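You operate a simulated robot arm through the tools that you are given. There is no shell and no other tool.

You are at the controls of a simulated two-armed robot. One attempt, no reset.

JOB
Bring the big reel down off its shaft.
Fine: wind the cradle up to LINE, free the latch, pull the shaft OUT, then wind back to DOWN.

Only the result counts: the job must be done as asked and must still hold three seconds after the hand-in. Knocking over, shifting, dropping, spilling or breaking anything else fails it.

ROBOT AND FRAMES
Two 7-joint arms with fingered hands on one trunk that stands fixed in place. Base frame: the origin is at the foot of the trunk, x ahead of it, y to its left, z up. Lengths are in m, angles in rad, forces in N, time in s.
The left shoulder is at [0.03, 0.136, 1.005], the right one opposite. With the tool pointing down near the work surface each hand reaches from about 0.1 to 0.94 m from the base axis, measured 20 degrees to its own side. Payload 5 kg a hand.
Tool frame (each hand has its own): the origin (TCP) lies between the finger pads and is the grasp point; the fingertips stand 0.042 m ahead of it; z points along the fingers, y is the line along which they close. The gripper opens to 0.208 m; its body begins 0.119 m behind the TCP. The gripper is a hand of 4 fingers: y runs from the thumb to the fingers, the wrist lies at [0, 0, -0.332] in the tool frame, and closing takes about 1.5 s.
Orientation is that of the tool frame in the base frame, as [roll, pitch, yaw] about the fixed x, y, z axes, in that order (R = Rz(yaw) Ry(pitch) Rx(roll)). With the fingers straight down and closing along the base's y, the tool's x points along the base's -x, its y along +y and its z along -z.

CONTROLS
- The arms move only by the tool jog_arm. It takes "left_targets", "right_targets" or both (then of equal length, played together; a hand with none holds still); each is a list of rows, each a list of 6 numbers: the shift along the base's x, y, z in units of 30 mm (1.0 is 30 mm), then the turn, a rotation vector about the base's x, y, z in units of 6 degrees (1.0 is 6 degrees). In form: [[x, y, z, rx, ry, rz], ...]. A call has 1 to 20 rows; each row shifts and turns the commanded pose from where the row before left it. "left_hand" and "right_hand" are, for a hand that has rows, the finger opening in m, from 0 to 0.208, set as the call begins (left out, the last holds). A call with a number of a shift or a turn outside -1 to 1 is refused whole. Rows are played at 5 a second. More than 0.05 m and 0.15 rad between two rows, or a gripper value outside its range, and nothing of the call is played. A pose out of reach is approached as far as the arm can. The call stops where the force on the tool passes 60 N (or 10 N more than at its start, if that is more) or the arm is blocked; 0.2 s more then pass. Each finger travels about 0.072 m/s and halts on what it meets, pressing with about 24 N; the grip force reading is that of the motor and also rises with nothing between the fingers. The clock runs only during rows and for 0.2 s after the last one: add rows that do not move to give the fingers time. It gives the time, the measured TCP pose, the force on the tool (base axes), the opening and the grip force at its end, in the units of the frame above (readings bear some noise), with the torque about the TCP (base axes, N m) and any sound that the robot's microphone picked up.
- Cameras (640 x 400 px; columns grow to the right, rows downward): "scene" is now at [0.0417, -0.023, 1.7389]; the picture's right is [-0.24, -0.97, 0.00], its down [-0.74, 0.19, -0.65] and it looks along [0.63, -0.16, -0.76] (base axes); focal length 329 px, centre (320, 200). "left" rides on the left gripper at [-0.101, 0, -0.145] in its tool frame; the picture's right is [0.00, -1.00, 0.00], its down [0.82, 0.00, -0.57] and it looks along [0.57, 0.00, 0.82] (tool axes); focal length 261 px, centre (320, 200). "right" rides on the right gripper at [0.101, 0, -0.145] in its tool frame; the picture's right is [0.00, 1.00, 0.00], its down [-0.82, 0.00, -0.57] and it looks along [-0.57, 0.00, 0.82] (tool axes); focal length 261 px, centre (320, 200). There is no depth. A picture from a camera that has moved, and an enlarged one, comes with that camera's place and axes in the base frame and with its lens. The place of the scene camera against the robot may be out by one fixed shift of up to 0.012 m in any direction.
- grab_frame(camera): a new picture of that camera. No time passes.
- lift_body(by): moves the trunk up (or, below 0, down) by that many m; the arms and the scene camera ride with it, the base frame stays. It gives what a move gives, with no picture.
- curl_fingers(finger1, finger2, finger3, thumb_bend, hand): sets how far each is bent, from 0 (flat) to 100 (curled in); at 30 the hand is open as for a grip, at 70 the pads meet at the TCP. One left out holds its place. A second passes; each finger stops where it meets its share of the squeeze, and holds until it gets a number again. A gripper value or a shape takes the hand back. It gives what a move gives, with no picture; readings hold the bend of each and the force on the fingers (four entries, about 0 where the hand has none), thumb and palm.
- grasp_type(shape, hand): the hand has 4 fingers and takes this shape, open, in about a second: jaw (thumb against the fingers, like two jaws); tri (thumb and two fingers); tip (a fingertip pinch); poke (one finger out to press); point (the index stretched); flat (the hand flat); cup (the hand cupped); fist (a fist). The gripper value then closes the fingers along that shape, each until it touches; the sizes above hold for jaw. It gives what a move gives, with no picture.
- pan_tilt(pan, tilt): turns the head with the scene camera to pan (to the left, within 2.496 rad either way) and tilt (down, from -0.506 to 1.204), counted from straight ahead of the robot. It gives what a move gives.
- zoom(camera, box): a new picture of the part [left, top, right, bottom] of that camera's present view, enlarged. No time passes.
- hand_in(): hands the job in; it is judged then, once.

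Nothing tells you positions but the pictures and the camera data. Unless the task says otherwise, let go and move clear before handing in.

The tools are called after "Call:" as a command line: name --argument value ..., lists and objects as JSON in quotes. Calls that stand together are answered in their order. jog_arm: Moves the arms, as the interface text tells. Its arguments: {"type":"object","properties":{"left_targets":{"type":"array","items":{"type":"array","items":{"type":"number"}}},"left_hand":{"type":"number"},"right_targets":{"type":"array","items":{"type":"array","items":{"type":"number"}}},"right_hand":{"type":"number"}},"required":[]} The other tools are called the same way: lift_body (by) moves the trunk up or down; grasp_type (shape, hand) gives the hand a shape; curl_fingers (finger1, finger2, finger3, thumb_bend, hand) moves the fingers one by one; pan_tilt (pan, tilt) turns the head that bears the scene camera; grab_frame (camera) takes a picture; zoom (camera, box) takes an enlarged picture of a part of a camera's view; hand_in () hands the job in.

At the start:

```text
t: 0.0
left_position: [0.7367, 0.2109, 1.0227]
left_orientation: [-3.141, 0.001, -3.141]
left_contact_force: [0.2, 0.6, -0.5]
left_moment: [0.03, 0.04, 0.03]
left_gripper_width: 0.2076
left_grasp_force: 0.1
left_shape: jaw
left_bend: [30.0, 30.0, 30.0, 30.0]
left_finger forces: [0.0, 0.0, 0.0, 0.0, 0.1, 0.0]
right_position: [0.6584, -0.4229, 1.0183]
right_orientation: [3.141, 0.0, 3.141]
right_contact_force: [0.0, -0.7, -0.4]
right_moment: [0.01, 0.01, -0.01]
right_gripper_width: 0.2077
right_grasp_force: 0.0
right_shape: jaw
right_bend: [30.0, 30.0, 30.0, 30.0]
right_finger forces: [0.0, 0.0, 0.1, 0.0, 0.1, 0.0]
trunk travel left (down, up): [-0.025, 0.465]
head pan, tilt (commanded): [-0.246, 0.866]
```

scene: 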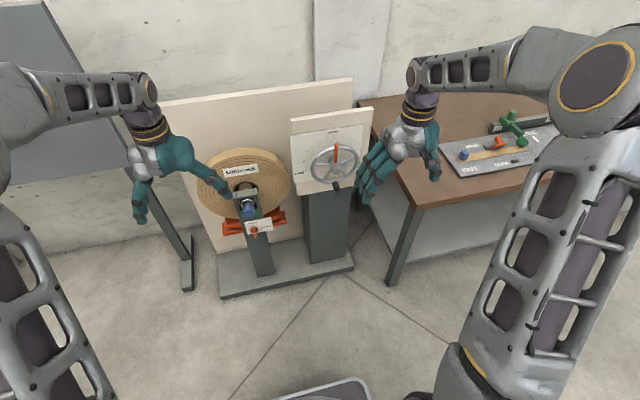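
right: 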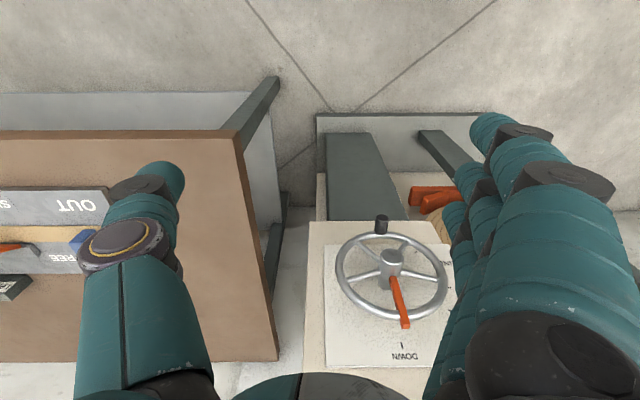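
left: 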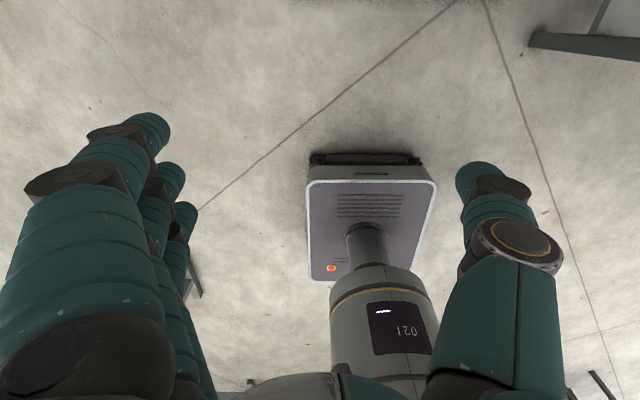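

I see a reel on a stand, a handwheel with an orange pointer on a panel, and to the right a table with a latch and a shaft slide labelled OUT/FREE. I'll take enlarged pictures of each before moving.

Call:
zoom --camera "scene" --box '[270, 90, 400, 210]'

Call:
zoom --camera "scene" --box '[180, 130, 320, 300]'

Call:
zoom --camera "scene" --box '[420, 90, 580, 200]'

Call:
zoom --camera "right" --box '[300, 200, 480, 380]'

Call:
zoom --camera "right" --box '[0, 150, 200, 320]'

```text
3.33 times, centred on (335, 150) of scene
camera zoom: at [0.0417, -0.023, 1.7389], right [-0.24, -0.97, 0.0], down [-0.74, 0.19, -0.65], along [0.63, -0.16, -0.76], focal length 1097 px, centre (270, 367)
```

zoom: 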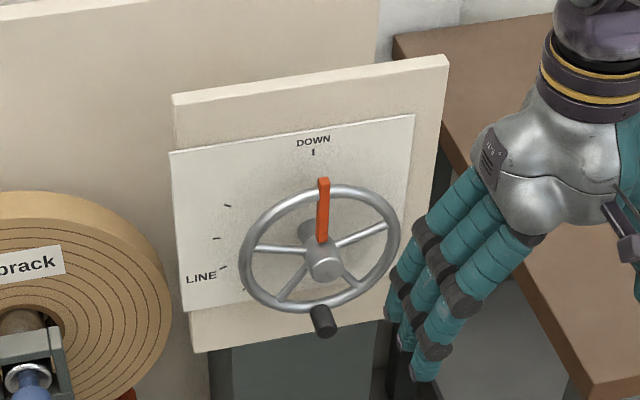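

```text
2.35 times, centred on (250, 215) of scene
camera zoom: at [0.0417, -0.023, 1.7389], right [-0.24, -0.97, 0.0], down [-0.74, 0.19, -0.65], along [0.63, -0.16, -0.76], focal length 774 px, centre (485, 165)
```

zoom: 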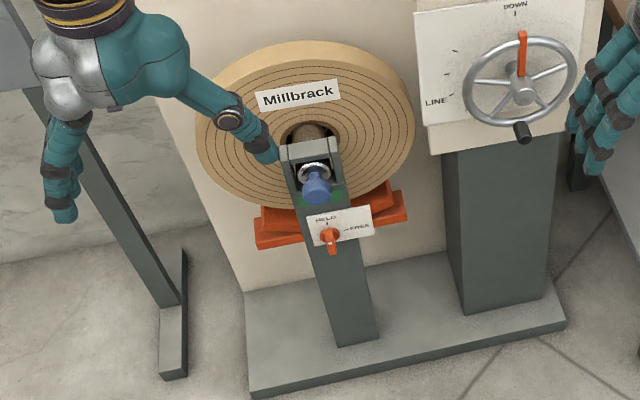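

```text
3.64 times, centred on (500, 145) of scene
camera zoom: at [0.0417, -0.023, 1.7389], right [-0.24, -0.97, 0.0], down [-0.74, 0.19, -0.65], along [0.63, -0.16, -0.76], focal length 1196 px, centre (-334, 400)
```

zoom: 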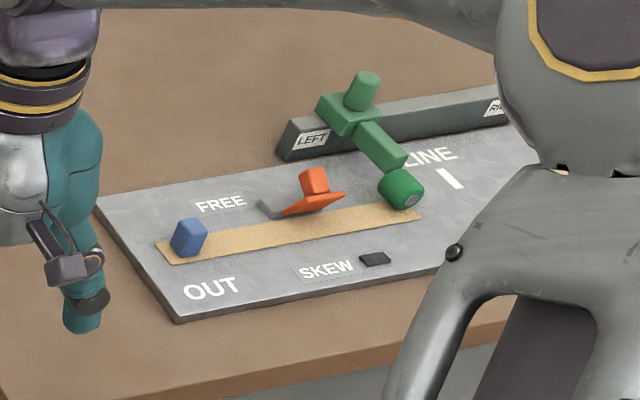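

```text
2.22 times, centred on (390, 290) of right
camera zoom: at [0.5592, -0.4214, 1.1618], right [0.0, 1.0, 0.0], down [0.82, 0.0, 0.57], along [0.57, 0.0, -0.82], focal length 579 px, centre (164, 0)
```

zoom: 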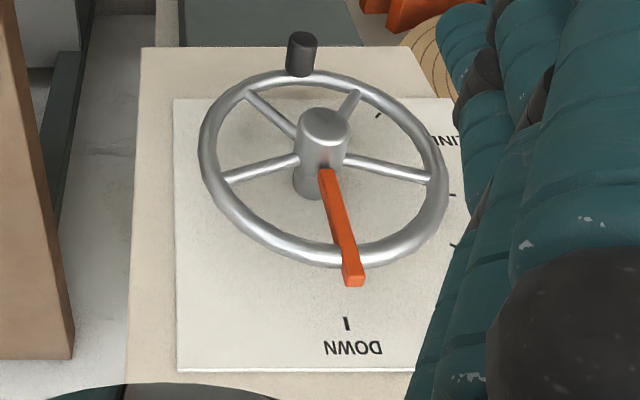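

```text
2.35 times, centred on (100, 235) of right
camera zoom: at [0.5592, -0.4214, 1.1618], right [0.0, 1.0, 0.0], down [0.82, 0.0, 0.57], along [0.57, 0.0, -0.82], focal length 613 px, centre (838, 118)
```

zoom: 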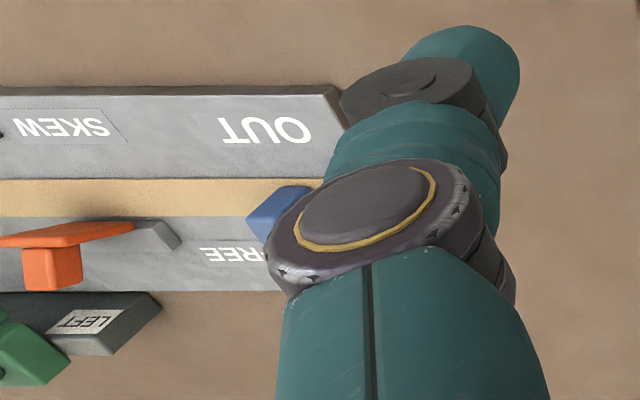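

The reel stand itself has the handwheel (DOWN/LINE), a HELD/FREE latch and a blue-knobbed shaft. The table on the right carries a second set with similar labels, so I'll look around more before choosing.

Call:
pan_tilt --pan -0.75 --tilt 0.75

Call:
grab_frame --camera "scene"

```text
t: 0.9
left_position: [0.7366, 0.2091, 1.0237]
left_orientation: [3.141, -0.001, 3.141]
left_contact_force: [0.2, -0.1, 0.3]
left_moment: [0.02, -0.03, -0.02]
left_gripper_width: 0.2077
left_grasp_force: 0.0
left_shape: jaw
left_bend: [30.0, 30.0, 30.0, 30.0]
left_finger forces: [0.0, 0.0, 0.1, 0.0, 0.1, 0.0]
right_position: [0.6586, -0.4231, 1.0164]
right_orientation: [3.14, -0.001, -3.141]
right_contact_force: [-0.5, -0.2, 0.8]
right_moment: [-0.02, 0.02, -0.01]
right_gripper_width: 0.2077
right_grasp_force: 0.1
right_shape: jaw
right_bend: [30.0, 30.0, 30.0, 30.0]
right_finger forces: [0.0, 0.0, 0.0, 0.0, 0.0, 0.0]
trunk travel left (down, up): [-0.025, 0.465]
head pan, tilt (commanded): [-0.75, 0.75]
```

```text
taken
camera scene: at [0.0273, -0.0605, 1.7482], right [-0.68, -0.73, 0.0], down [-0.5, 0.46, -0.73], along [0.54, -0.5, -0.68], focal length 329 px, centre (320, 200)
```

scene: 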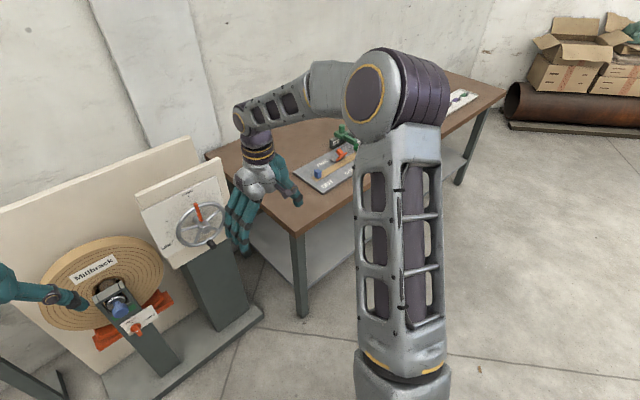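

There is something like a printed sheet on the table's far right. I'll zoom on it and on the table mechanism.

Call:
zoom --camera "scene" --box '[430, 70, 510, 130]'

Call:
zoom --camera "scene" --box '[280, 110, 370, 200]'

Call:
zoom --camera "scene" --box '[0, 140, 260, 400]'

Call:
pan_tilt --pan -1.1 --tilt 0.6

Call:
grab_frame --camera "scene"

```text
6.67 times, centred on (470, 100) of scene
camera zoom: at [0.0273, -0.0605, 1.7482], right [-0.68, -0.73, 0.0], down [-0.5, 0.46, -0.73], along [0.54, -0.5, -0.68], focal length 2194 px, centre (-680, 867)
```

zoom: 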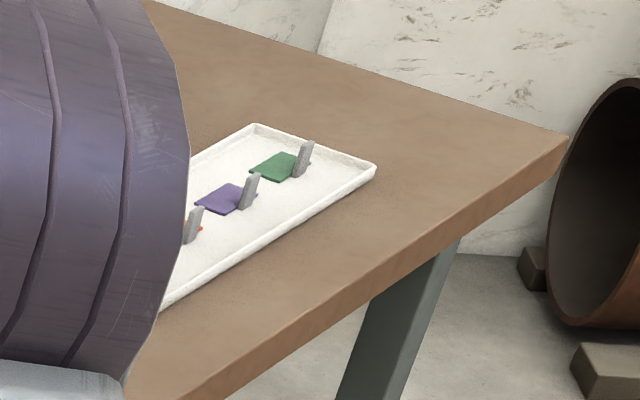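

```text
4.44 times, centred on (325, 155) of scene
camera zoom: at [0.0273, -0.0605, 1.7482], right [-0.68, -0.73, 0.0], down [-0.5, 0.46, -0.73], along [0.54, -0.5, -0.68], focal length 1462 px, centre (298, 400)
```

zoom: 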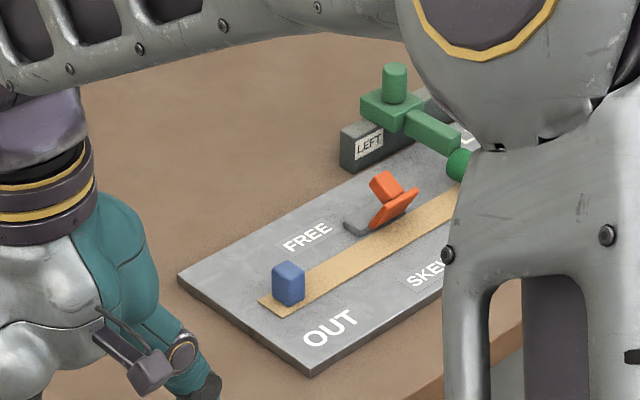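

```text
1.54 times, centred on (130, 270) of scene
camera zoom: at [0.0273, -0.0605, 1.7482], right [-0.68, -0.73, 0.0], down [-0.5, 0.46, -0.73], along [0.54, -0.5, -0.68], focal length 506 px, centre (612, 92)
```

zoom: 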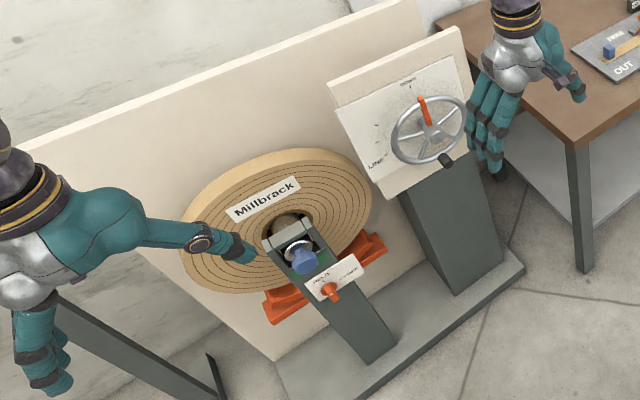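

```text
t: 1.8
left_position: [0.7357, 0.2102, 1.0219]
left_orientation: [3.14, 0.0, 3.141]
left_contact_force: [-0.3, 0.0, 0.0]
left_moment: [-0.04, 0.05, 0.0]
left_gripper_width: 0.2078
left_grasp_force: 0.2
left_shape: jaw
left_bend: [30.0, 30.0, 30.0, 30.0]
left_finger forces: [0.1, 0.0, 0.0, 0.0, 0.0, 0.0]
right_position: [0.6574, -0.4221, 1.0168]
right_orientation: [3.141, 0.0, -3.142]
right_contact_force: [0.3, 0.3, 0.2]
right_moment: [-0.01, 0.01, -0.02]
right_gripper_width: 0.2077
right_grasp_force: 0.1
right_shape: jaw
right_bend: [30.0, 30.0, 30.0, 30.0]
right_finger forces: [0.1, 0.0, 0.0, 0.0, 0.0, 0.1]
trunk travel left (down, up): [-0.025, 0.465]
head pan, tilt (commanded): [-1.1, 0.6]
```

```text
taken
camera scene: at [0.0069, -0.0828, 1.7611], right [-0.89, -0.45, 0.0], down [-0.26, 0.5, -0.82], along [0.37, -0.73, -0.57], focal length 329 px, centre (320, 200)
```

scene: 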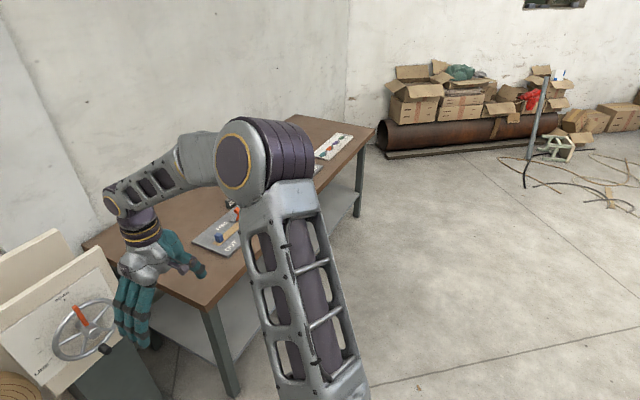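

The reel stand is the thing named in the job; the table set is separate and I'll leave it alone. Next I swing the head back to the stand and draw the right hand back a bit so its camera shows the wheel and reel from another angle.

Call:
jog_arm --right_targets '[[-1, 0, 0.5, 0, 0, 0], [-1, 0.5, 0.5, 0, 0, 0], [-1, 1, 0.5, 0, 0, 0], [-1, 1, 0.5, 0, -0.5, 0], [-0.5, 1, 0, 0, -1, 0], [0, 1, 0, 0, -1, 0], [0, 1, 0, 0, -1, 0], [0, 1, 0, 0, -1, 0]]'

Call:
pan_tilt --pan -0.1 --tilt 0.8

Call:
grab_frame --camera "scene"

Call:
grab_frame --camera "right"

```text
t: 3.6
left_position: [0.7362, 0.2108, 1.0228]
left_orientation: [-3.14, -0.001, -3.141]
left_contact_force: [-0.2, 0.0, 1.3]
left_moment: [-0.07, -0.05, -0.03]
left_gripper_width: 0.2079
left_grasp_force: 0.0
left_shape: jaw
left_bend: [30.0, 30.0, 30.0, 30.0]
left_finger forces: [0.1, 0.0, 0.0, 0.0, 0.1, 0.1]
right_position: [0.5251, -0.2264, 1.0784]
right_orientation: [3.141, 0.474, 3.14]
right_contact_force: [0.1, 0.9, 0.0]
right_moment: [-0.05, 0.0, -0.08]
right_gripper_width: 0.2078
right_grasp_force: 0.0
right_shape: jaw
right_bend: [30.0, 30.0, 30.0, 30.0]
right_finger forces: [0.1, 0.0, 0.0, 0.0, 0.0, 0.1]
trunk travel left (down, up): [-0.025, 0.465]
head pan, tilt (commanded): [-1.1, 0.6]
```

```text
t: 4.8
left_position: [0.7361, 0.2105, 1.0228]
left_orientation: [-3.141, 0.0, -3.141]
left_contact_force: [0.3, 0.1, 1.0]
left_moment: [0.01, -0.01, 0.0]
left_gripper_width: 0.2078
left_grasp_force: 0.0
left_shape: jaw
left_bend: [30.0, 30.0, 30.0, 30.0]
left_finger forces: [0.0, 0.0, 0.1, 0.1, 0.1, 0.0]
right_position: [0.5257, -0.2279, 1.0773]
right_orientation: [3.142, 0.472, 3.141]
right_contact_force: [-0.4, -0.3, 0.3]
right_moment: [-0.01, 0.05, 0.01]
right_gripper_width: 0.208
right_grasp_force: 0.1
right_shape: jaw
right_bend: [30.0, 30.0, 30.0, 30.0]
right_finger forces: [0.0, 0.0, 0.1, 0.0, 0.1, 0.0]
trunk travel left (down, up): [-0.025, 0.465]
head pan, tilt (commanded): [-0.099, 0.799]
```

```text
taken
camera scene: at [0.0469, -0.0121, 1.7442], right [-0.1, -0.99, 0.0], down [-0.71, 0.07, -0.7], along [0.69, -0.07, -0.72], focal length 329 px, centre (320, 200)
```

scene: 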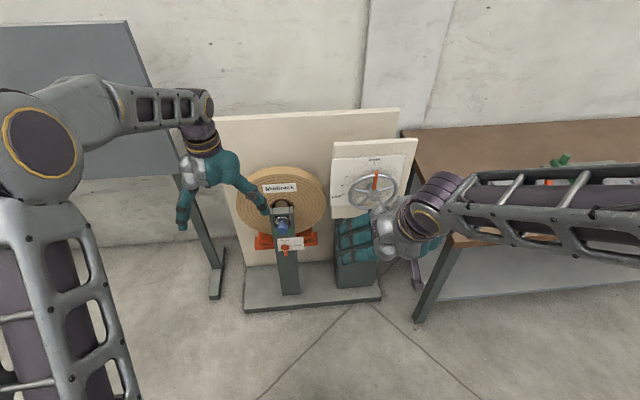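

```text
taken
camera right: at [0.3718, -0.2263, 1.1608], right [0.0, 1.0, 0.0], down [0.47, 0.0, 0.88], along [0.88, 0.0, -0.47], focal length 261 px, centre (320, 200)
```

right: 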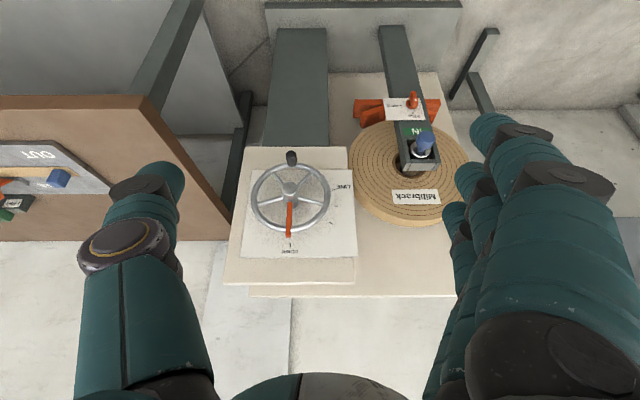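

The right wrist camera now sees both the wheel and the reel head-on (upside down). I'll enlarge both to measure them.

Call:
zoom --camera "right" --box '[220, 140, 370, 290]'

Call:
zoom --camera "right" --box '[340, 80, 480, 240]'

Call:
zoom --camera "scene" --box '[310, 130, 430, 230]'

Call:
zoom --camera "scene" --box '[225, 150, 345, 310]'

```text
2.67 times, centred on (295, 215) of right
camera zoom: at [0.3718, -0.2263, 1.1608], right [0.0, 1.0, 0.0], down [0.47, 0.0, 0.88], along [0.88, 0.0, -0.47], focal length 695 px, centre (387, 160)
```

zoom: 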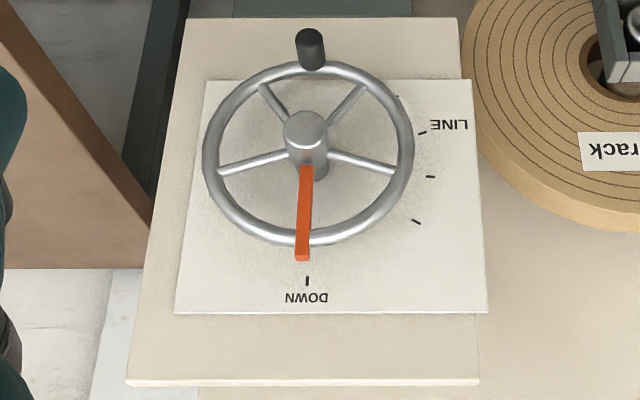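

```text
2.50 times, centred on (410, 160) of right
camera zoom: at [0.3718, -0.2263, 1.1608], right [0.0, 1.0, 0.0], down [0.47, 0.0, 0.88], along [0.88, 0.0, -0.47], focal length 652 px, centre (95, 300)
```

zoom: 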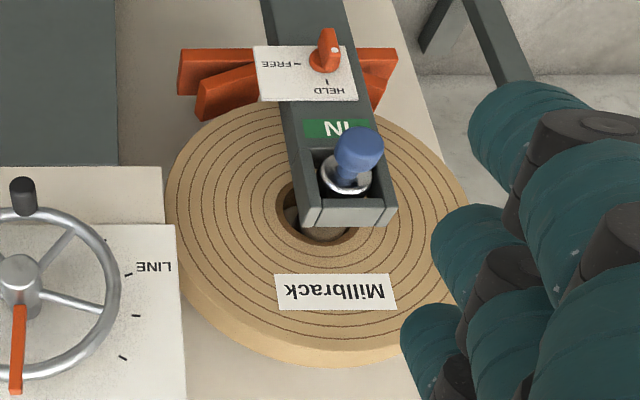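

```text
4.00 times, centred on (370, 180) of scene
camera zoom: at [0.0469, -0.0121, 1.7442], right [-0.1, -0.99, 0.0], down [-0.71, 0.07, -0.7], along [0.69, -0.07, -0.72], focal length 1316 px, centre (120, 280)
```

zoom: 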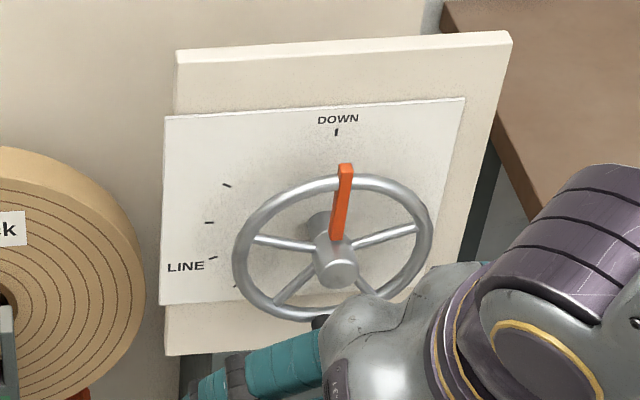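

```text
2.50 times, centred on (285, 230) of scene
camera zoom: at [0.0469, -0.0121, 1.7442], right [-0.1, -0.99, 0.0], down [-0.71, 0.07, -0.7], along [0.69, -0.07, -0.72], focal length 823 px, centre (408, 125)
```

zoom: 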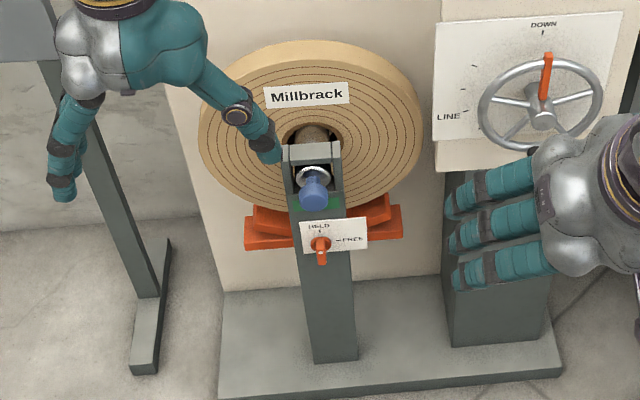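

Measured so far: wheel centre is near (0.92, -0.297, 0.852), with rim radius about 0.086 and a crank handle at the bottom. LINE is about 110° counter-clockwise from DOWN. Now I'll pitch the left hand forward so its camera looks at the reel, latch and shaft.

Call:
jog_arm --left_targets '[[-1, 0, 0, 0, -1, 0], [-1, 0, 0, 0, -1, 0], [-1, 0, 0, 0, -1, 0], [-1, 0, 0, 0, -1, 0], [-1, 0, 0, 0, -1, 0], [-1, 0, 0, 0, -1, 0], [0, 0, 0, 0, -1, 0], [0, 0, 0, 0, -1, 0], [0, 0, 0, 0, -1, 0], [0, 0, 0, 0, -1, 0]]'

Call:
grab_frame --camera "left"

Call:
grab_frame --camera "scene"

```text
t: 7.0
left_position: [0.5734, 0.21, 1.025]
left_orientation: [3.14, 0.558, -3.141]
left_contact_force: [0.0, 0.3, -0.2]
left_moment: [0.01, 0.0, 0.04]
left_gripper_width: 0.2079
left_grasp_force: 0.0
left_shape: jaw
left_bend: [30.0, 30.0, 30.0, 30.0]
left_finger forces: [0.1, 0.1, 0.0, 0.1, 0.1, 0.0]
left hand out of reach, approached as far as the arm can: row 6, 7, 8, 9, 10
right_position: [0.5254, -0.2271, 1.0767]
right_orientation: [3.141, 0.471, 3.14]
right_contact_force: [-0.2, 0.1, -0.3]
right_moment: [0.0, 0.05, 0.03]
right_gripper_width: 0.2075
right_grasp_force: 0.1
right_shape: jaw
right_bend: [30.0, 30.0, 30.0, 30.0]
right_finger forces: [0.1, 0.0, 0.1, 0.0, 0.1, 0.1]
trunk travel left (down, up): [-0.025, 0.465]
head pan, tilt (commanded): [-0.099, 0.799]
```

```text
taken
camera left: at [0.583, 0.2108, 1.1999], right [0.0, -1.0, 0.0], down [-1.0, 0.0, 0.05], along [-0.05, 0.0, -1.0], focal length 261 px, centre (320, 200)
```

left: 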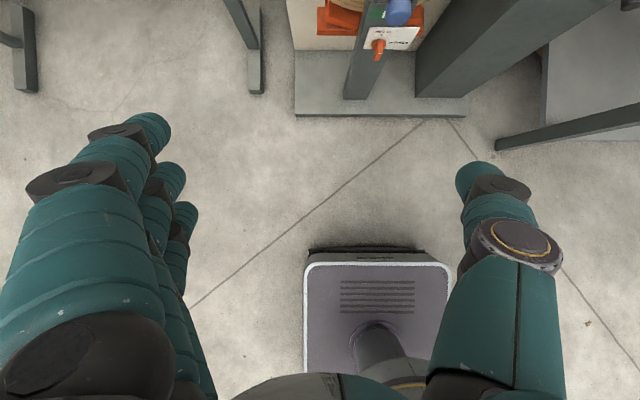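

```text
taken
camera scene: at [0.0469, -0.0125, 1.7442], right [-0.1, -0.99, 0.0], down [-0.71, 0.07, -0.7], along [0.69, -0.07, -0.72], focal length 329 px, centre (320, 200)
```

scene: 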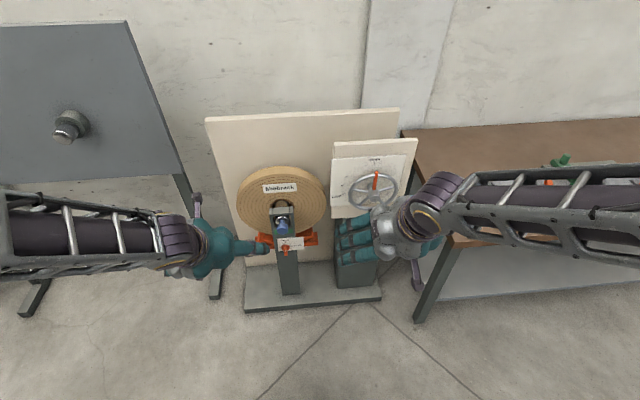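

The left wrist ran out of fold at that close range. I'll push it forward a little so it can reach the pitch, then look again.

Call:
jog_arm --left_targets '[[1, 0.5, 0, 0, 0, 0], [1, 0.5, 0, 0, 0, 0], [1, 0.5, 0, 0, 0, 0], [0.5, 0, 0, 0, 0, 0], [0, 0, 0, 0, 0, 0]]'

Call:
grab_frame --camera "left"

```text
t: 8.2
left_position: [0.6813, 0.256, 1.0221]
left_orientation: [3.141, 0.557, 3.14]
left_contact_force: [0.1, 0.1, 0.0]
left_moment: [-0.06, 0.04, 0.01]
left_gripper_width: 0.2079
left_grasp_force: 0.0
left_shape: jaw
left_bend: [30.0, 30.0, 30.0, 30.0]
left_finger forces: [0.0, 0.0, 0.0, 0.0, 0.0, 0.0]
right_position: [0.5253, -0.2267, 1.0777]
right_orientation: [3.14, 0.471, 3.141]
right_contact_force: [0.1, 0.0, -0.3]
right_moment: [-0.02, 0.02, 0.0]
right_gripper_width: 0.2077
right_grasp_force: 0.1
right_shape: jaw
right_bend: [30.0, 30.0, 30.0, 30.0]
right_finger forces: [0.0, 0.1, 0.0, 0.1, 0.0, 0.1]
trunk travel left (down, up): [-0.025, 0.465]
head pan, tilt (commanded): [-0.099, 0.799]
```

```text
taken
camera left: at [0.6901, 0.2575, 1.198], right [0.0, -1.0, 0.0], down [-1.0, 0.0, 0.05], along [-0.05, 0.0, -1.0], focal length 261 px, centre (320, 200)
```

left: 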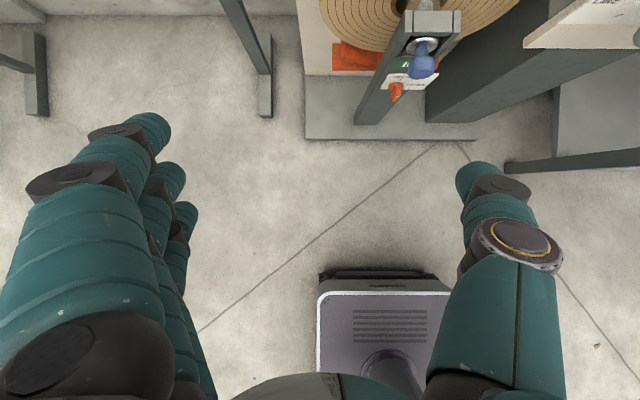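

Now I continue pitching the left hand toward pointing forward while moving it lower.

Call:
jog_arm --left_targets '[[0, 0, 0, 0, -1, 0], [0, 0, 0, 0, -1, 0], [0, 0, 0, 0, -1, 0], [0, 0, -0.5, 0, -1, 0], [0, 0, -0.5, 0, -1, 0], [0, 0, -0.5, 0, -1, 0], [0, 0, -0.5, 0, -1, 0], [0, 0, 0, 0, 0, 0]]'

Call:
grab_frame --camera "left"

```text
t: 10.0
left_position: [0.6812, 0.2566, 0.9626]
left_orientation: [3.141, 1.293, -3.141]
left_contact_force: [-1.0, -0.8, 0.4]
left_moment: [0.02, 0.01, 0.07]
left_gripper_width: 0.2081
left_grasp_force: 0.0
left_shape: jaw
left_bend: [30.0, 30.0, 30.0, 30.0]
left_finger forces: [0.0, 0.1, 0.1, 0.1, 0.0, 0.1]
right_position: [0.5253, -0.2277, 1.0777]
right_orientation: [3.141, 0.472, -3.14]
right_contact_force: [-0.3, -0.3, -0.7]
right_moment: [0.05, -0.02, 0.01]
right_gripper_width: 0.2079
right_grasp_force: 0.0
right_shape: jaw
right_bend: [30.0, 30.0, 30.0, 30.0]
right_finger forces: [0.1, 0.0, 0.0, 0.0, 0.0, 0.0]
trunk travel left (down, up): [-0.025, 0.465]
head pan, tilt (commanded): [-0.099, 0.799]
```

```text
taken
camera left: at [0.5693, 0.2577, 1.099], right [0.0, -1.0, 0.0], down [-0.77, 0.0, -0.63], along [0.63, 0.0, -0.77], focal length 261 px, centre (320, 200)
```

left: 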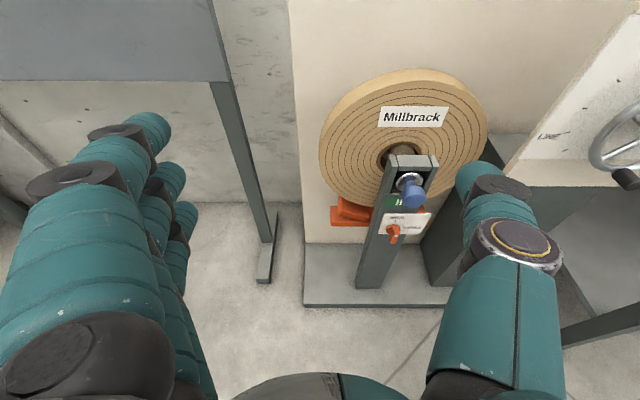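

Good view. The shaft's blue knob and the orange latch are clearly on the front of the post; I'll enlarge them.

Call:
zoom --camera "left" --box '[340, 130, 460, 260]'

Call:
zoom --camera "left" --box '[300, 60, 500, 320]'

Call:
zoom --camera "left" --box '[370, 200, 440, 250]'

```text
3.08 times, centred on (400, 195) of left
camera zoom: at [0.5693, 0.2577, 1.099], right [0.0, -1.0, 0.0], down [-0.77, 0.0, -0.63], along [0.63, 0.0, -0.77], focal length 802 px, centre (74, 215)
```

zoom: 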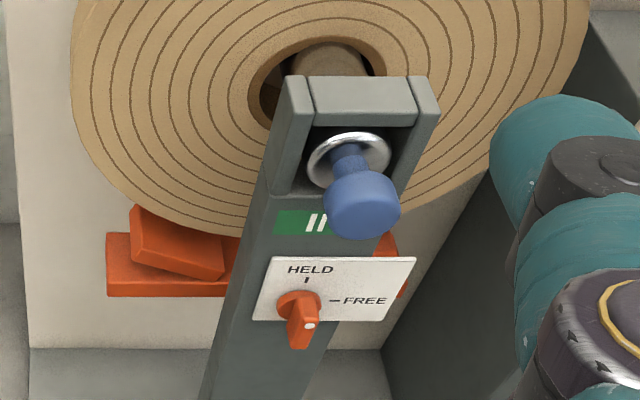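

```text
1.54 times, centred on (400, 190) of left
camera zoom: at [0.5693, 0.2577, 1.099], right [0.0, -1.0, 0.0], down [-0.77, 0.0, -0.63], along [0.63, 0.0, -0.77], focal length 401 px, centre (197, 215)
```

zoom: 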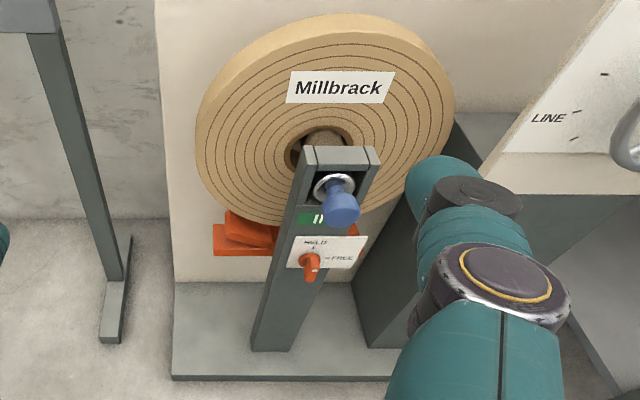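

```text
8.00 times, centred on (405, 225) of left
camera zoom: at [0.5693, 0.2577, 1.099], right [0.0, -1.0, 0.0], down [-0.77, 0.0, -0.63], along [0.63, 0.0, -0.77], focal length 2085 px, centre (-360, 0)
```

zoom: 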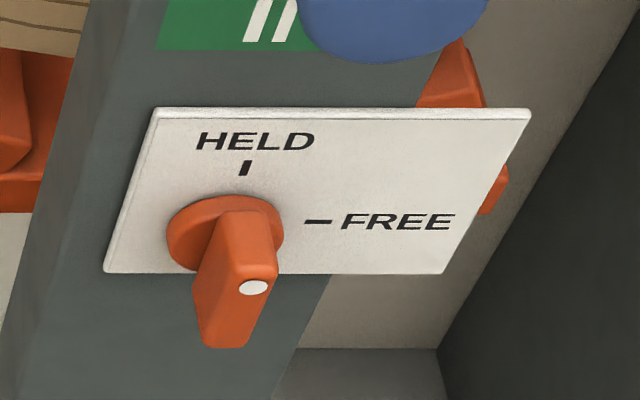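

The latch knob's white dot points to HELD and must turn a quarter clockwise to FREE, at about (0.935, 0.061, 0.51). The blue shaft knob is at about (0.92, 0.062, 0.68). The wheel comes first, so I bring the right hand to point forward, well short of the wheel.

Call:
jog_arm --right_targets '[[0.5, -0.3, -0.5, 0, -1, 0], [0.5, -0.3, -0.5, 0, -1, 0], [0.5, -0.3, -0.5, 0, -1, 0], [0.5, -0.3, -0.5, 0, -1, 0], [0.5, -0.3, -0.5, 0, -1, 0], [0.5, -0.3, -0.5, 0, -1, 0], [0.5, -0.3, -0.5, 0, -1, 0], [0.5, -0.2, -0.5, 0, -1, 0], [0.3, 0, -1, 0, -1, 0], [0, 0, -1, 0, -1, 0], [0, 0, -1, 0, -0.5, 0], [0, 0, 0, 0, 0, 0]]'

Call:
grab_frame --camera "scene"

Call:
grab_frame --camera "right"

Call:
grab_frame --camera "left"

```text
t: 12.8
left_position: [0.6828, 0.2573, 0.9624]
left_orientation: [-3.139, 1.29, 3.141]
left_contact_force: [0.3, 1.4, -0.6]
left_moment: [0.02, 0.05, -0.07]
left_gripper_width: 0.2082
left_grasp_force: 0.0
left_shape: jaw
left_bend: [30.0, 30.0, 30.0, 30.0]
left_finger forces: [0.0, 0.0, 0.0, 0.1, 0.0, 0.0]
right_position: [0.6576, -0.4511, 0.9567]
right_orientation: [-2.072, 1.099, -1.995]
right_contact_force: [0.3, 1.5, -0.9]
right_moment: [-0.04, -0.09, -0.16]
right_gripper_width: 0.208
right_grasp_force: 0.0
right_shape: jaw
right_bend: [30.0, 30.0, 30.0, 30.0]
right_finger forces: [0.0, 0.0, 0.0, 0.0, 0.1, 0.0]
right hand out of reach, approached as far as the arm can: row 3, 4, 5, 6, 8, 9, 10, 11
trunk travel left (down, up): [-0.025, 0.465]
head pan, tilt (commanded): [-0.099, 0.799]
stopped in row 12 (right hand): the arm was blocked; the commanded pose is now the measured one
```

```text
taken
camera scene: at [0.0478, -0.0116, 1.7443], right [-0.1, -0.99, 0.0], down [-0.71, 0.07, -0.7], along [0.69, -0.07, -0.72], focal length 329 px, centre (320, 200)
```

scene: 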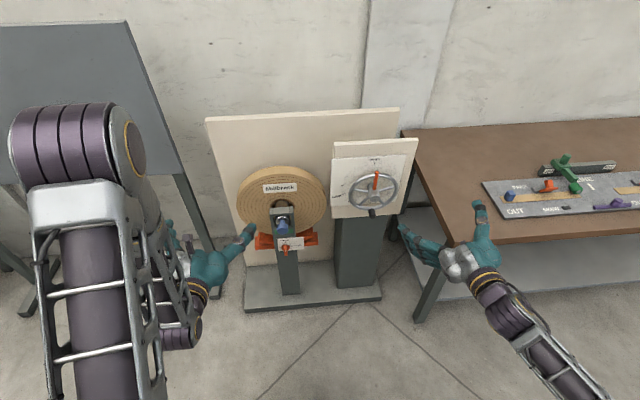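

```text
taken
camera right: at [0.4985, -0.4953, 0.8975], right [-0.11, 0.91, -0.39], down [-0.4, 0.32, 0.86], along [0.91, 0.26, 0.33], focal length 261 px, centre (320, 200)
```

right: 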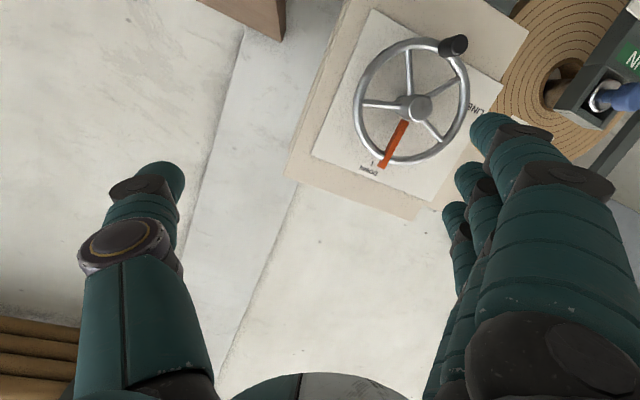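

```text
taken
camera left: at [0.5713, 0.2578, 1.0987], right [0.0, -1.0, 0.01], down [-0.78, 0.0, -0.63], along [0.63, 0.0, -0.78], focal length 261 px, centre (320, 200)
```

left: 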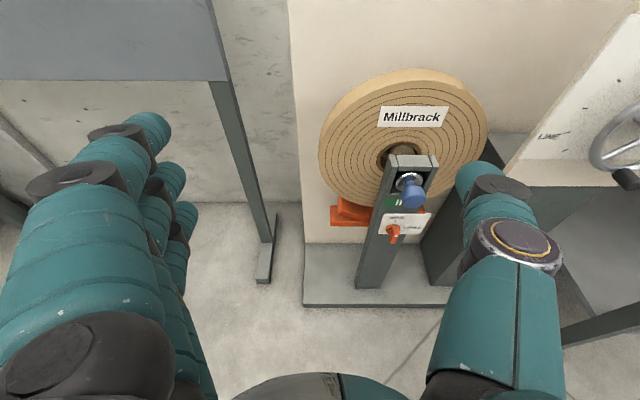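

The right arm folded too tightly near the body and drifted in roll, but it touched nothing. I'll move it forward where it has room, then correct the orientation.

Call:
jog_arm --right_targets '[[0.8, 0.3, 0, 0, 0, 0], [0.8, 0.3, 0, 0, 0, 0], [0.8, 0.4, 0, 0, 0, 0], [0.6, 0.5, 0, 0.5, -0.5, 0], [0, 0.5, 0, 1, -0.5, -0.1], [0, 0.5, 0, 1, -0.5, -0.1], [0, 0.5, 0, 1, -0.5, -0.1], [0, 0, 0, 0, 0, 0]]'

Call:
grab_frame --camera "scene"

Call:
grab_frame --camera "right"

```text
t: 14.6
left_position: [0.6818, 0.2576, 0.9632]
left_orientation: [-3.14, 1.292, -3.141]
left_contact_force: [0.5, 0.0, 0.0]
left_moment: [0.04, 0.03, 0.04]
left_gripper_width: 0.2082
left_grasp_force: 0.0
left_shape: jaw
left_bend: [30.0, 30.0, 30.0, 30.0]
left_finger forces: [0.1, 0.0, 0.0, 0.0, 0.1, 0.1]
right_position: [0.7422, -0.3959, 0.9749]
right_orientation: [-1.744, 1.513, -1.682]
right_contact_force: [0.0, -0.4, 0.9]
right_moment: [0.01, -0.04, 0.01]
right_gripper_width: 0.208
right_grasp_force: 0.1
right_shape: jaw
right_bend: [30.0, 30.0, 30.0, 30.0]
right_finger forces: [0.1, 0.1, 0.0, 0.1, 0.1, 0.0]
right hand out of reach, approached as far as the arm can: row 6, 7
trunk travel left (down, up): [-0.025, 0.465]
head pan, tilt (commanded): [-0.099, 0.799]
```

```text
taken
camera scene: at [0.0467, -0.0123, 1.7442], right [-0.1, -1.0, 0.0], down [-0.71, 0.07, -0.7], along [0.69, -0.07, -0.72], focal length 329 px, centre (320, 200)
```

scene: 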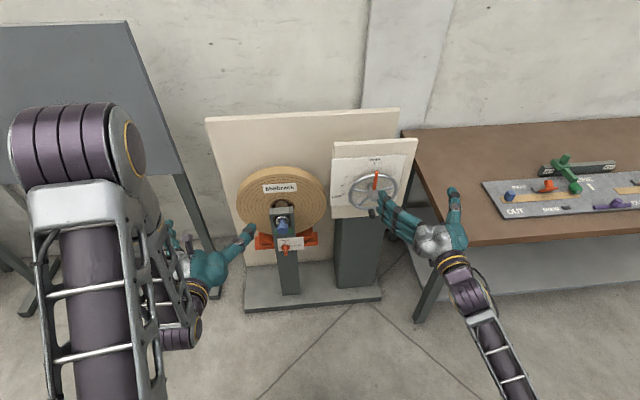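

```text
taken
camera right: at [0.599, -0.41, 0.8767], right [-0.06, 1.0, -0.05], down [-0.56, 0.01, 0.83], along [0.82, 0.08, 0.56], focal length 261 px, centre (320, 200)
```

right: 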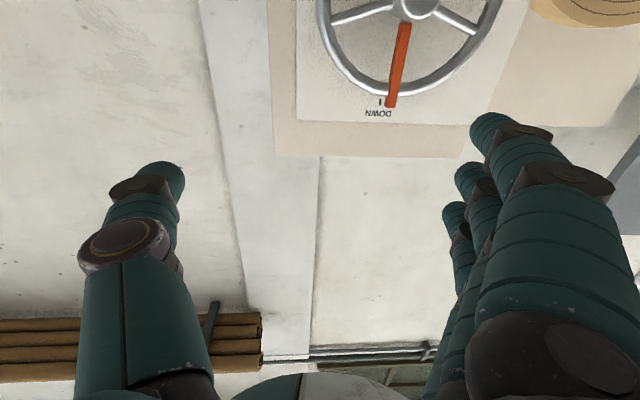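

The hand now points nearly straight forward. I'll lower it in front of the crank handle, still short of the wheel.

Call:
jog_arm --right_targets '[[0.3, 0, -1, 0, 0, 0], [0.3, 0.3, -1, 0, 0, 0], [0.3, 0.5, -1, 0, 0, 0], [0.2, 0.5, -1, 0, 0, -0.2], [0, 0.5, -1, 0, 0, -0.2], [0, 0.5, -1, 0, 0, -0.2], [0, 0.5, -0.5, 0, 0, 0], [0, 0, 0, 0, 0, 0]]'

Call:
grab_frame --camera "scene"

Call:
grab_frame --camera "right"

```text
t: 16.4
left_position: [0.6821, 0.2579, 0.9632]
left_orientation: [-3.142, 1.292, 3.141]
left_contact_force: [-0.2, -0.7, 0.2]
left_moment: [0.02, 0.01, 0.03]
left_gripper_width: 0.2079
left_grasp_force: 0.1
left_shape: jaw
left_bend: [30.0, 30.0, 30.0, 30.0]
left_finger forces: [0.1, 0.1, 0.1, 0.0, 0.0, 0.0]
right_position: [0.7633, -0.4849, 0.8686]
right_orientation: [-1.846, 1.511, -1.832]
right_contact_force: [-0.4, 0.6, 0.6]
right_moment: [0.0, -0.01, 0.02]
right_gripper_width: 0.2079
right_grasp_force: 0.0
right_shape: jaw
right_bend: [30.0, 30.0, 30.0, 30.0]
right_finger forces: [0.1, 0.1, 0.1, 0.0, 0.0, 0.0]
right hand out of reach, approached as far as the arm can: row 1, 2, 3, 4, 5, 6, 7
trunk travel left (down, up): [-0.025, 0.465]
head pan, tilt (commanded): [-0.099, 0.799]
```

```text
taken
camera scene: at [0.0468, -0.0124, 1.7442], right [-0.1, -0.99, 0.0], down [-0.71, 0.07, -0.7], along [0.69, -0.07, -0.72], focal length 329 px, centre (320, 200)
```

scene: 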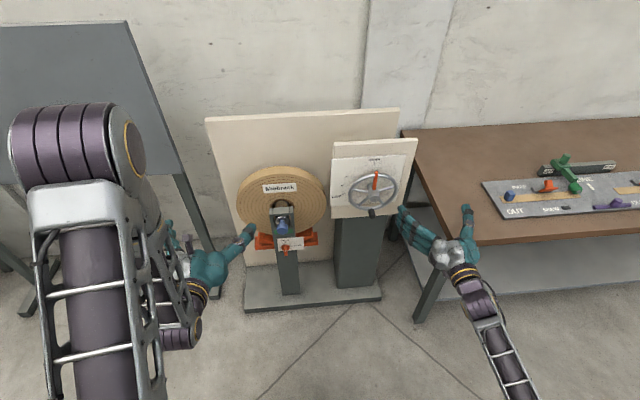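

```text
taken
camera right: at [0.6186, -0.4921, 0.7698], right [-0.02, 1.0, -0.05], down [-0.56, 0.04, 0.83], along [0.83, 0.04, 0.56], focal length 261 px, centre (320, 200)
```

right: 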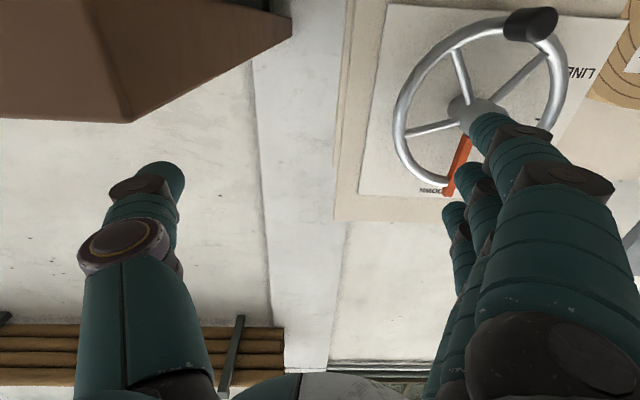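

The right hand drifted toward the table edge while descending, so I'm stopping to look at how the right arm is folded before going on.

Call:
pan_tilt --pan -0.7 --tilt 1.1

Call:
grab_frame --camera "scene"

```text
t: 17.4
left_position: [0.6821, 0.2567, 0.9625]
left_orientation: [-3.141, 1.291, 3.14]
left_contact_force: [0.5, 0.7, -0.2]
left_moment: [0.01, -0.04, -0.03]
left_gripper_width: 0.2082
left_grasp_force: 0.1
left_shape: jaw
left_bend: [30.0, 30.0, 30.0, 30.0]
left_finger forces: [0.0, 0.0, 0.1, 0.0, 0.0, 0.1]
right_position: [0.7633, -0.4844, 0.8683]
right_orientation: [-1.847, 1.511, -1.831]
right_contact_force: [-0.5, -0.2, -0.2]
right_moment: [-0.03, 0.0, 0.0]
right_gripper_width: 0.2077
right_grasp_force: 0.1
right_shape: jaw
right_bend: [30.0, 30.0, 30.0, 30.0]
right_finger forces: [0.0, 0.0, 0.0, 0.0, 0.0, 0.1]
trunk travel left (down, up): [-0.025, 0.465]
head pan, tilt (commanded): [-0.7, 1.1]
```

```text
taken
camera scene: at [0.0149, -0.0448, 1.7225], right [-0.64, -0.77, 0.0], down [-0.68, 0.57, -0.45], along [0.35, -0.29, -0.89], focal length 329 px, centre (320, 200)
```

scene: 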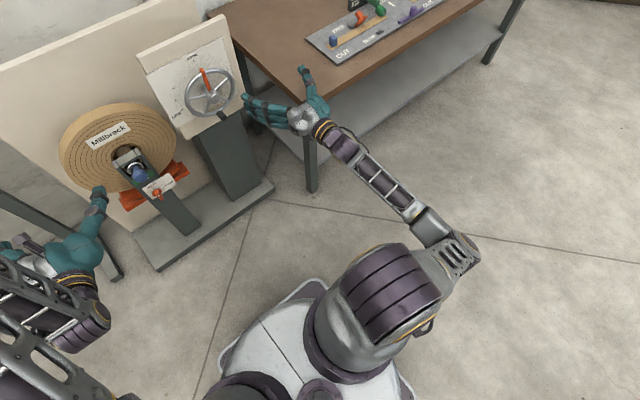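

The elbow is out to the right, and this arm only reaches inward comfortably with the hand rolled counter-clockwise, which is also the way I must wind. I'll roll the hand about 50° that way while moving in toward the wheel axis.

Call:
jog_arm --right_targets '[[0, 0.3, 0.3, -1, 0, 0], [0, 0.5, 0, -1, 0, 0], [0, 0.5, 0, -1, 0, 0], [0, 0.5, 0, -1, 0, 0], [0, 0.5, 0, -1, 0, 0], [0, 0.5, 0, -1, 0, 0], [0, 0.5, 0, -1, 0, 0], [0, 0.5, 0, -1, 0, 0], [0, 0, 0, 0, 0, 0]]'

Call:
grab_frame --camera "scene"

Call:
grab_frame --camera "right"

```text
t: 19.4
left_position: [0.6817, 0.2568, 0.9622]
left_orientation: [-3.142, 1.292, -3.14]
left_contact_force: [-0.3, -0.2, -0.3]
left_moment: [-0.01, 0.01, 0.0]
left_gripper_width: 0.2081
left_grasp_force: 0.1
left_shape: jaw
left_bend: [30.0, 30.0, 30.0, 30.0]
left_finger forces: [0.1, 0.0, 0.1, 0.0, 0.0, 0.0]
right_position: [0.7479, -0.4812, 0.9286]
right_orientation: [-1.549, 0.674, -1.559]
right_contact_force: [-0.4, -0.1, 0.7]
right_moment: [0.02, -0.03, 0.01]
right_gripper_width: 0.2081
right_grasp_force: 0.1
right_shape: jaw
right_bend: [30.0, 30.0, 30.0, 30.0]
right_finger forces: [0.0, 0.0, 0.0, 0.1, 0.1, 0.1]
right hand out of reach, approached as far as the arm can: row 1, 2, 3, 4, 5, 6, 7, 8
trunk travel left (down, up): [-0.025, 0.465]
head pan, tilt (commanded): [-0.7, 1.1]
```

```text
taken
camera scene: at [0.0148, -0.0449, 1.7225], right [-0.64, -0.76, 0.0], down [-0.68, 0.57, -0.45], along [0.35, -0.29, -0.89], focal length 329 px, centre (320, 200)
```

scene: 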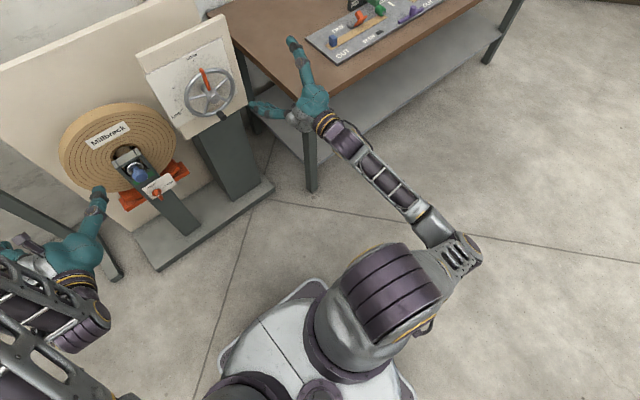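

```text
taken
camera right: at [0.6059, -0.5585, 0.8632], right [0.02, 0.63, -0.78], down [-0.58, 0.64, 0.5], along [0.81, 0.44, 0.37], focal length 261 px, centre (320, 200)
```

right: 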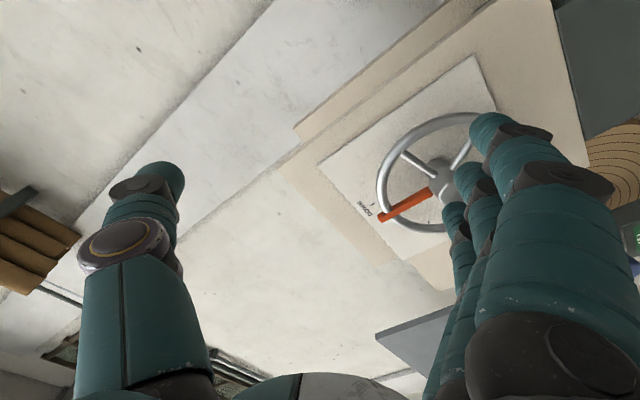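

Orientation follows but position does not, so some joint sits on its limit. I'll test single directions, forward first and then inward.

Call:
jog_arm --right_targets '[[0, 0, 1, 0, 0, 0], [0, 0, 1, 0, 0, 0], [0, 0, 1, 0, 0, 0], [0, 1, 0, 0, 0, 0], [0, 1, 0, 0, 0, 0]]'

Call:
grab_frame --camera "scene"

```text
t: 20.6
left_position: [0.6813, 0.2569, 0.9629]
left_orientation: [-3.141, 1.291, 3.141]
left_contact_force: [-0.8, -0.7, -0.4]
left_moment: [-0.02, 0.02, 0.02]
left_gripper_width: 0.2079
left_grasp_force: 0.1
left_shape: jaw
left_bend: [30.0, 30.0, 30.0, 30.0]
left_finger forces: [0.0, 0.0, 0.0, 0.1, 0.0, 0.0]
right_position: [0.7434, -0.4302, 1.0266]
right_orientation: [-1.548, 0.673, -1.561]
right_contact_force: [0.3, 0.1, 0.0]
right_moment: [-0.02, 0.0, 0.01]
right_gripper_width: 0.208
right_grasp_force: 0.0
right_shape: jaw
right_bend: [30.0, 30.0, 30.0, 30.0]
right_finger forces: [0.0, 0.0, 0.1, 0.0, 0.0, 0.1]
right hand out of reach, approached as far as the arm can: row 5
trunk travel left (down, up): [-0.025, 0.465]
head pan, tilt (commanded): [-0.7, 1.1]
```

```text
taken
camera scene: at [0.0145, -0.0451, 1.7225], right [-0.64, -0.76, 0.0], down [-0.68, 0.57, -0.45], along [0.35, -0.29, -0.89], focal length 329 px, centre (320, 200)
```

scene: 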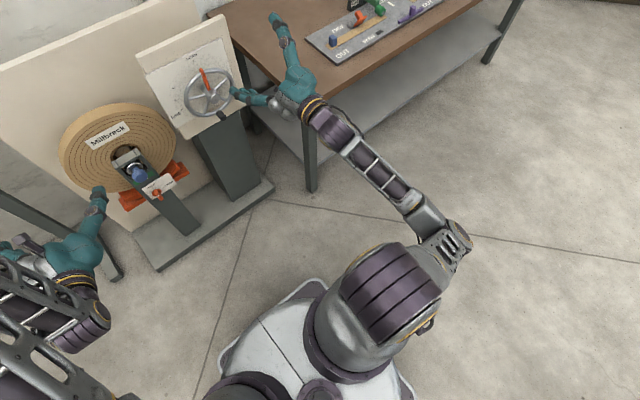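

At low height this arm posture (elbow out) can't come inward. I'll take the right hand back up toward its starting pose to recover the elbow-up posture, then try a different path.

Call:
jog_arm --right_targets '[[0, 0, 0.5, 0, 1, 0], [0, 0, 0.5, 0, 1, 0], [0, 0, 0.5, 0, 1, 0], [0, 0, 0.5, 0, 1, 0], [0, 0, 0.5, 0, 1, 0], [0, 0, 0, 0, 1, 0], [0, 0, 0, 0, 1, 0], [0, 0, 0, 0, 1, 0], [0, 0, 0, 0, 1, 0], [0, 0, 0, 0, 1, 0], [0, 0, 0, 0, 0, 0]]'

Call:
grab_frame --camera "scene"

```text
t: 23.0
left_position: [0.681, 0.2564, 0.9624]
left_orientation: [-3.142, 1.29, 3.141]
left_contact_force: [0.5, -0.7, 0.9]
left_moment: [-0.04, 0.01, 0.05]
left_gripper_width: 0.2079
left_grasp_force: 0.2
left_shape: jaw
left_bend: [30.0, 30.0, 30.0, 30.0]
left_finger forces: [0.1, 0.1, 0.0, 0.0, 0.0, 0.1]
right_position: [0.7455, -0.4316, 1.1003]
right_orientation: [-2.688, 0.321, -2.176]
right_contact_force: [-0.1, 0.0, -0.5]
right_moment: [0.0, 0.04, 0.04]
right_gripper_width: 0.2078
right_grasp_force: 0.0
right_shape: jaw
right_bend: [30.0, 30.0, 30.0, 30.0]
right_finger forces: [0.0, 0.0, 0.0, 0.0, 0.0, 0.0]
trunk travel left (down, up): [-0.025, 0.465]
head pan, tilt (commanded): [-0.7, 1.1]
```

```text
taken
camera scene: at [0.0144, -0.045, 1.7224], right [-0.64, -0.76, 0.0], down [-0.68, 0.57, -0.45], along [0.35, -0.29, -0.89], focal length 329 px, centre (320, 200)
```

scene: 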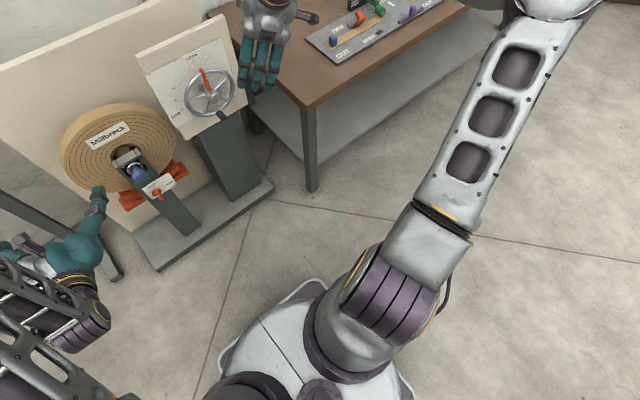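

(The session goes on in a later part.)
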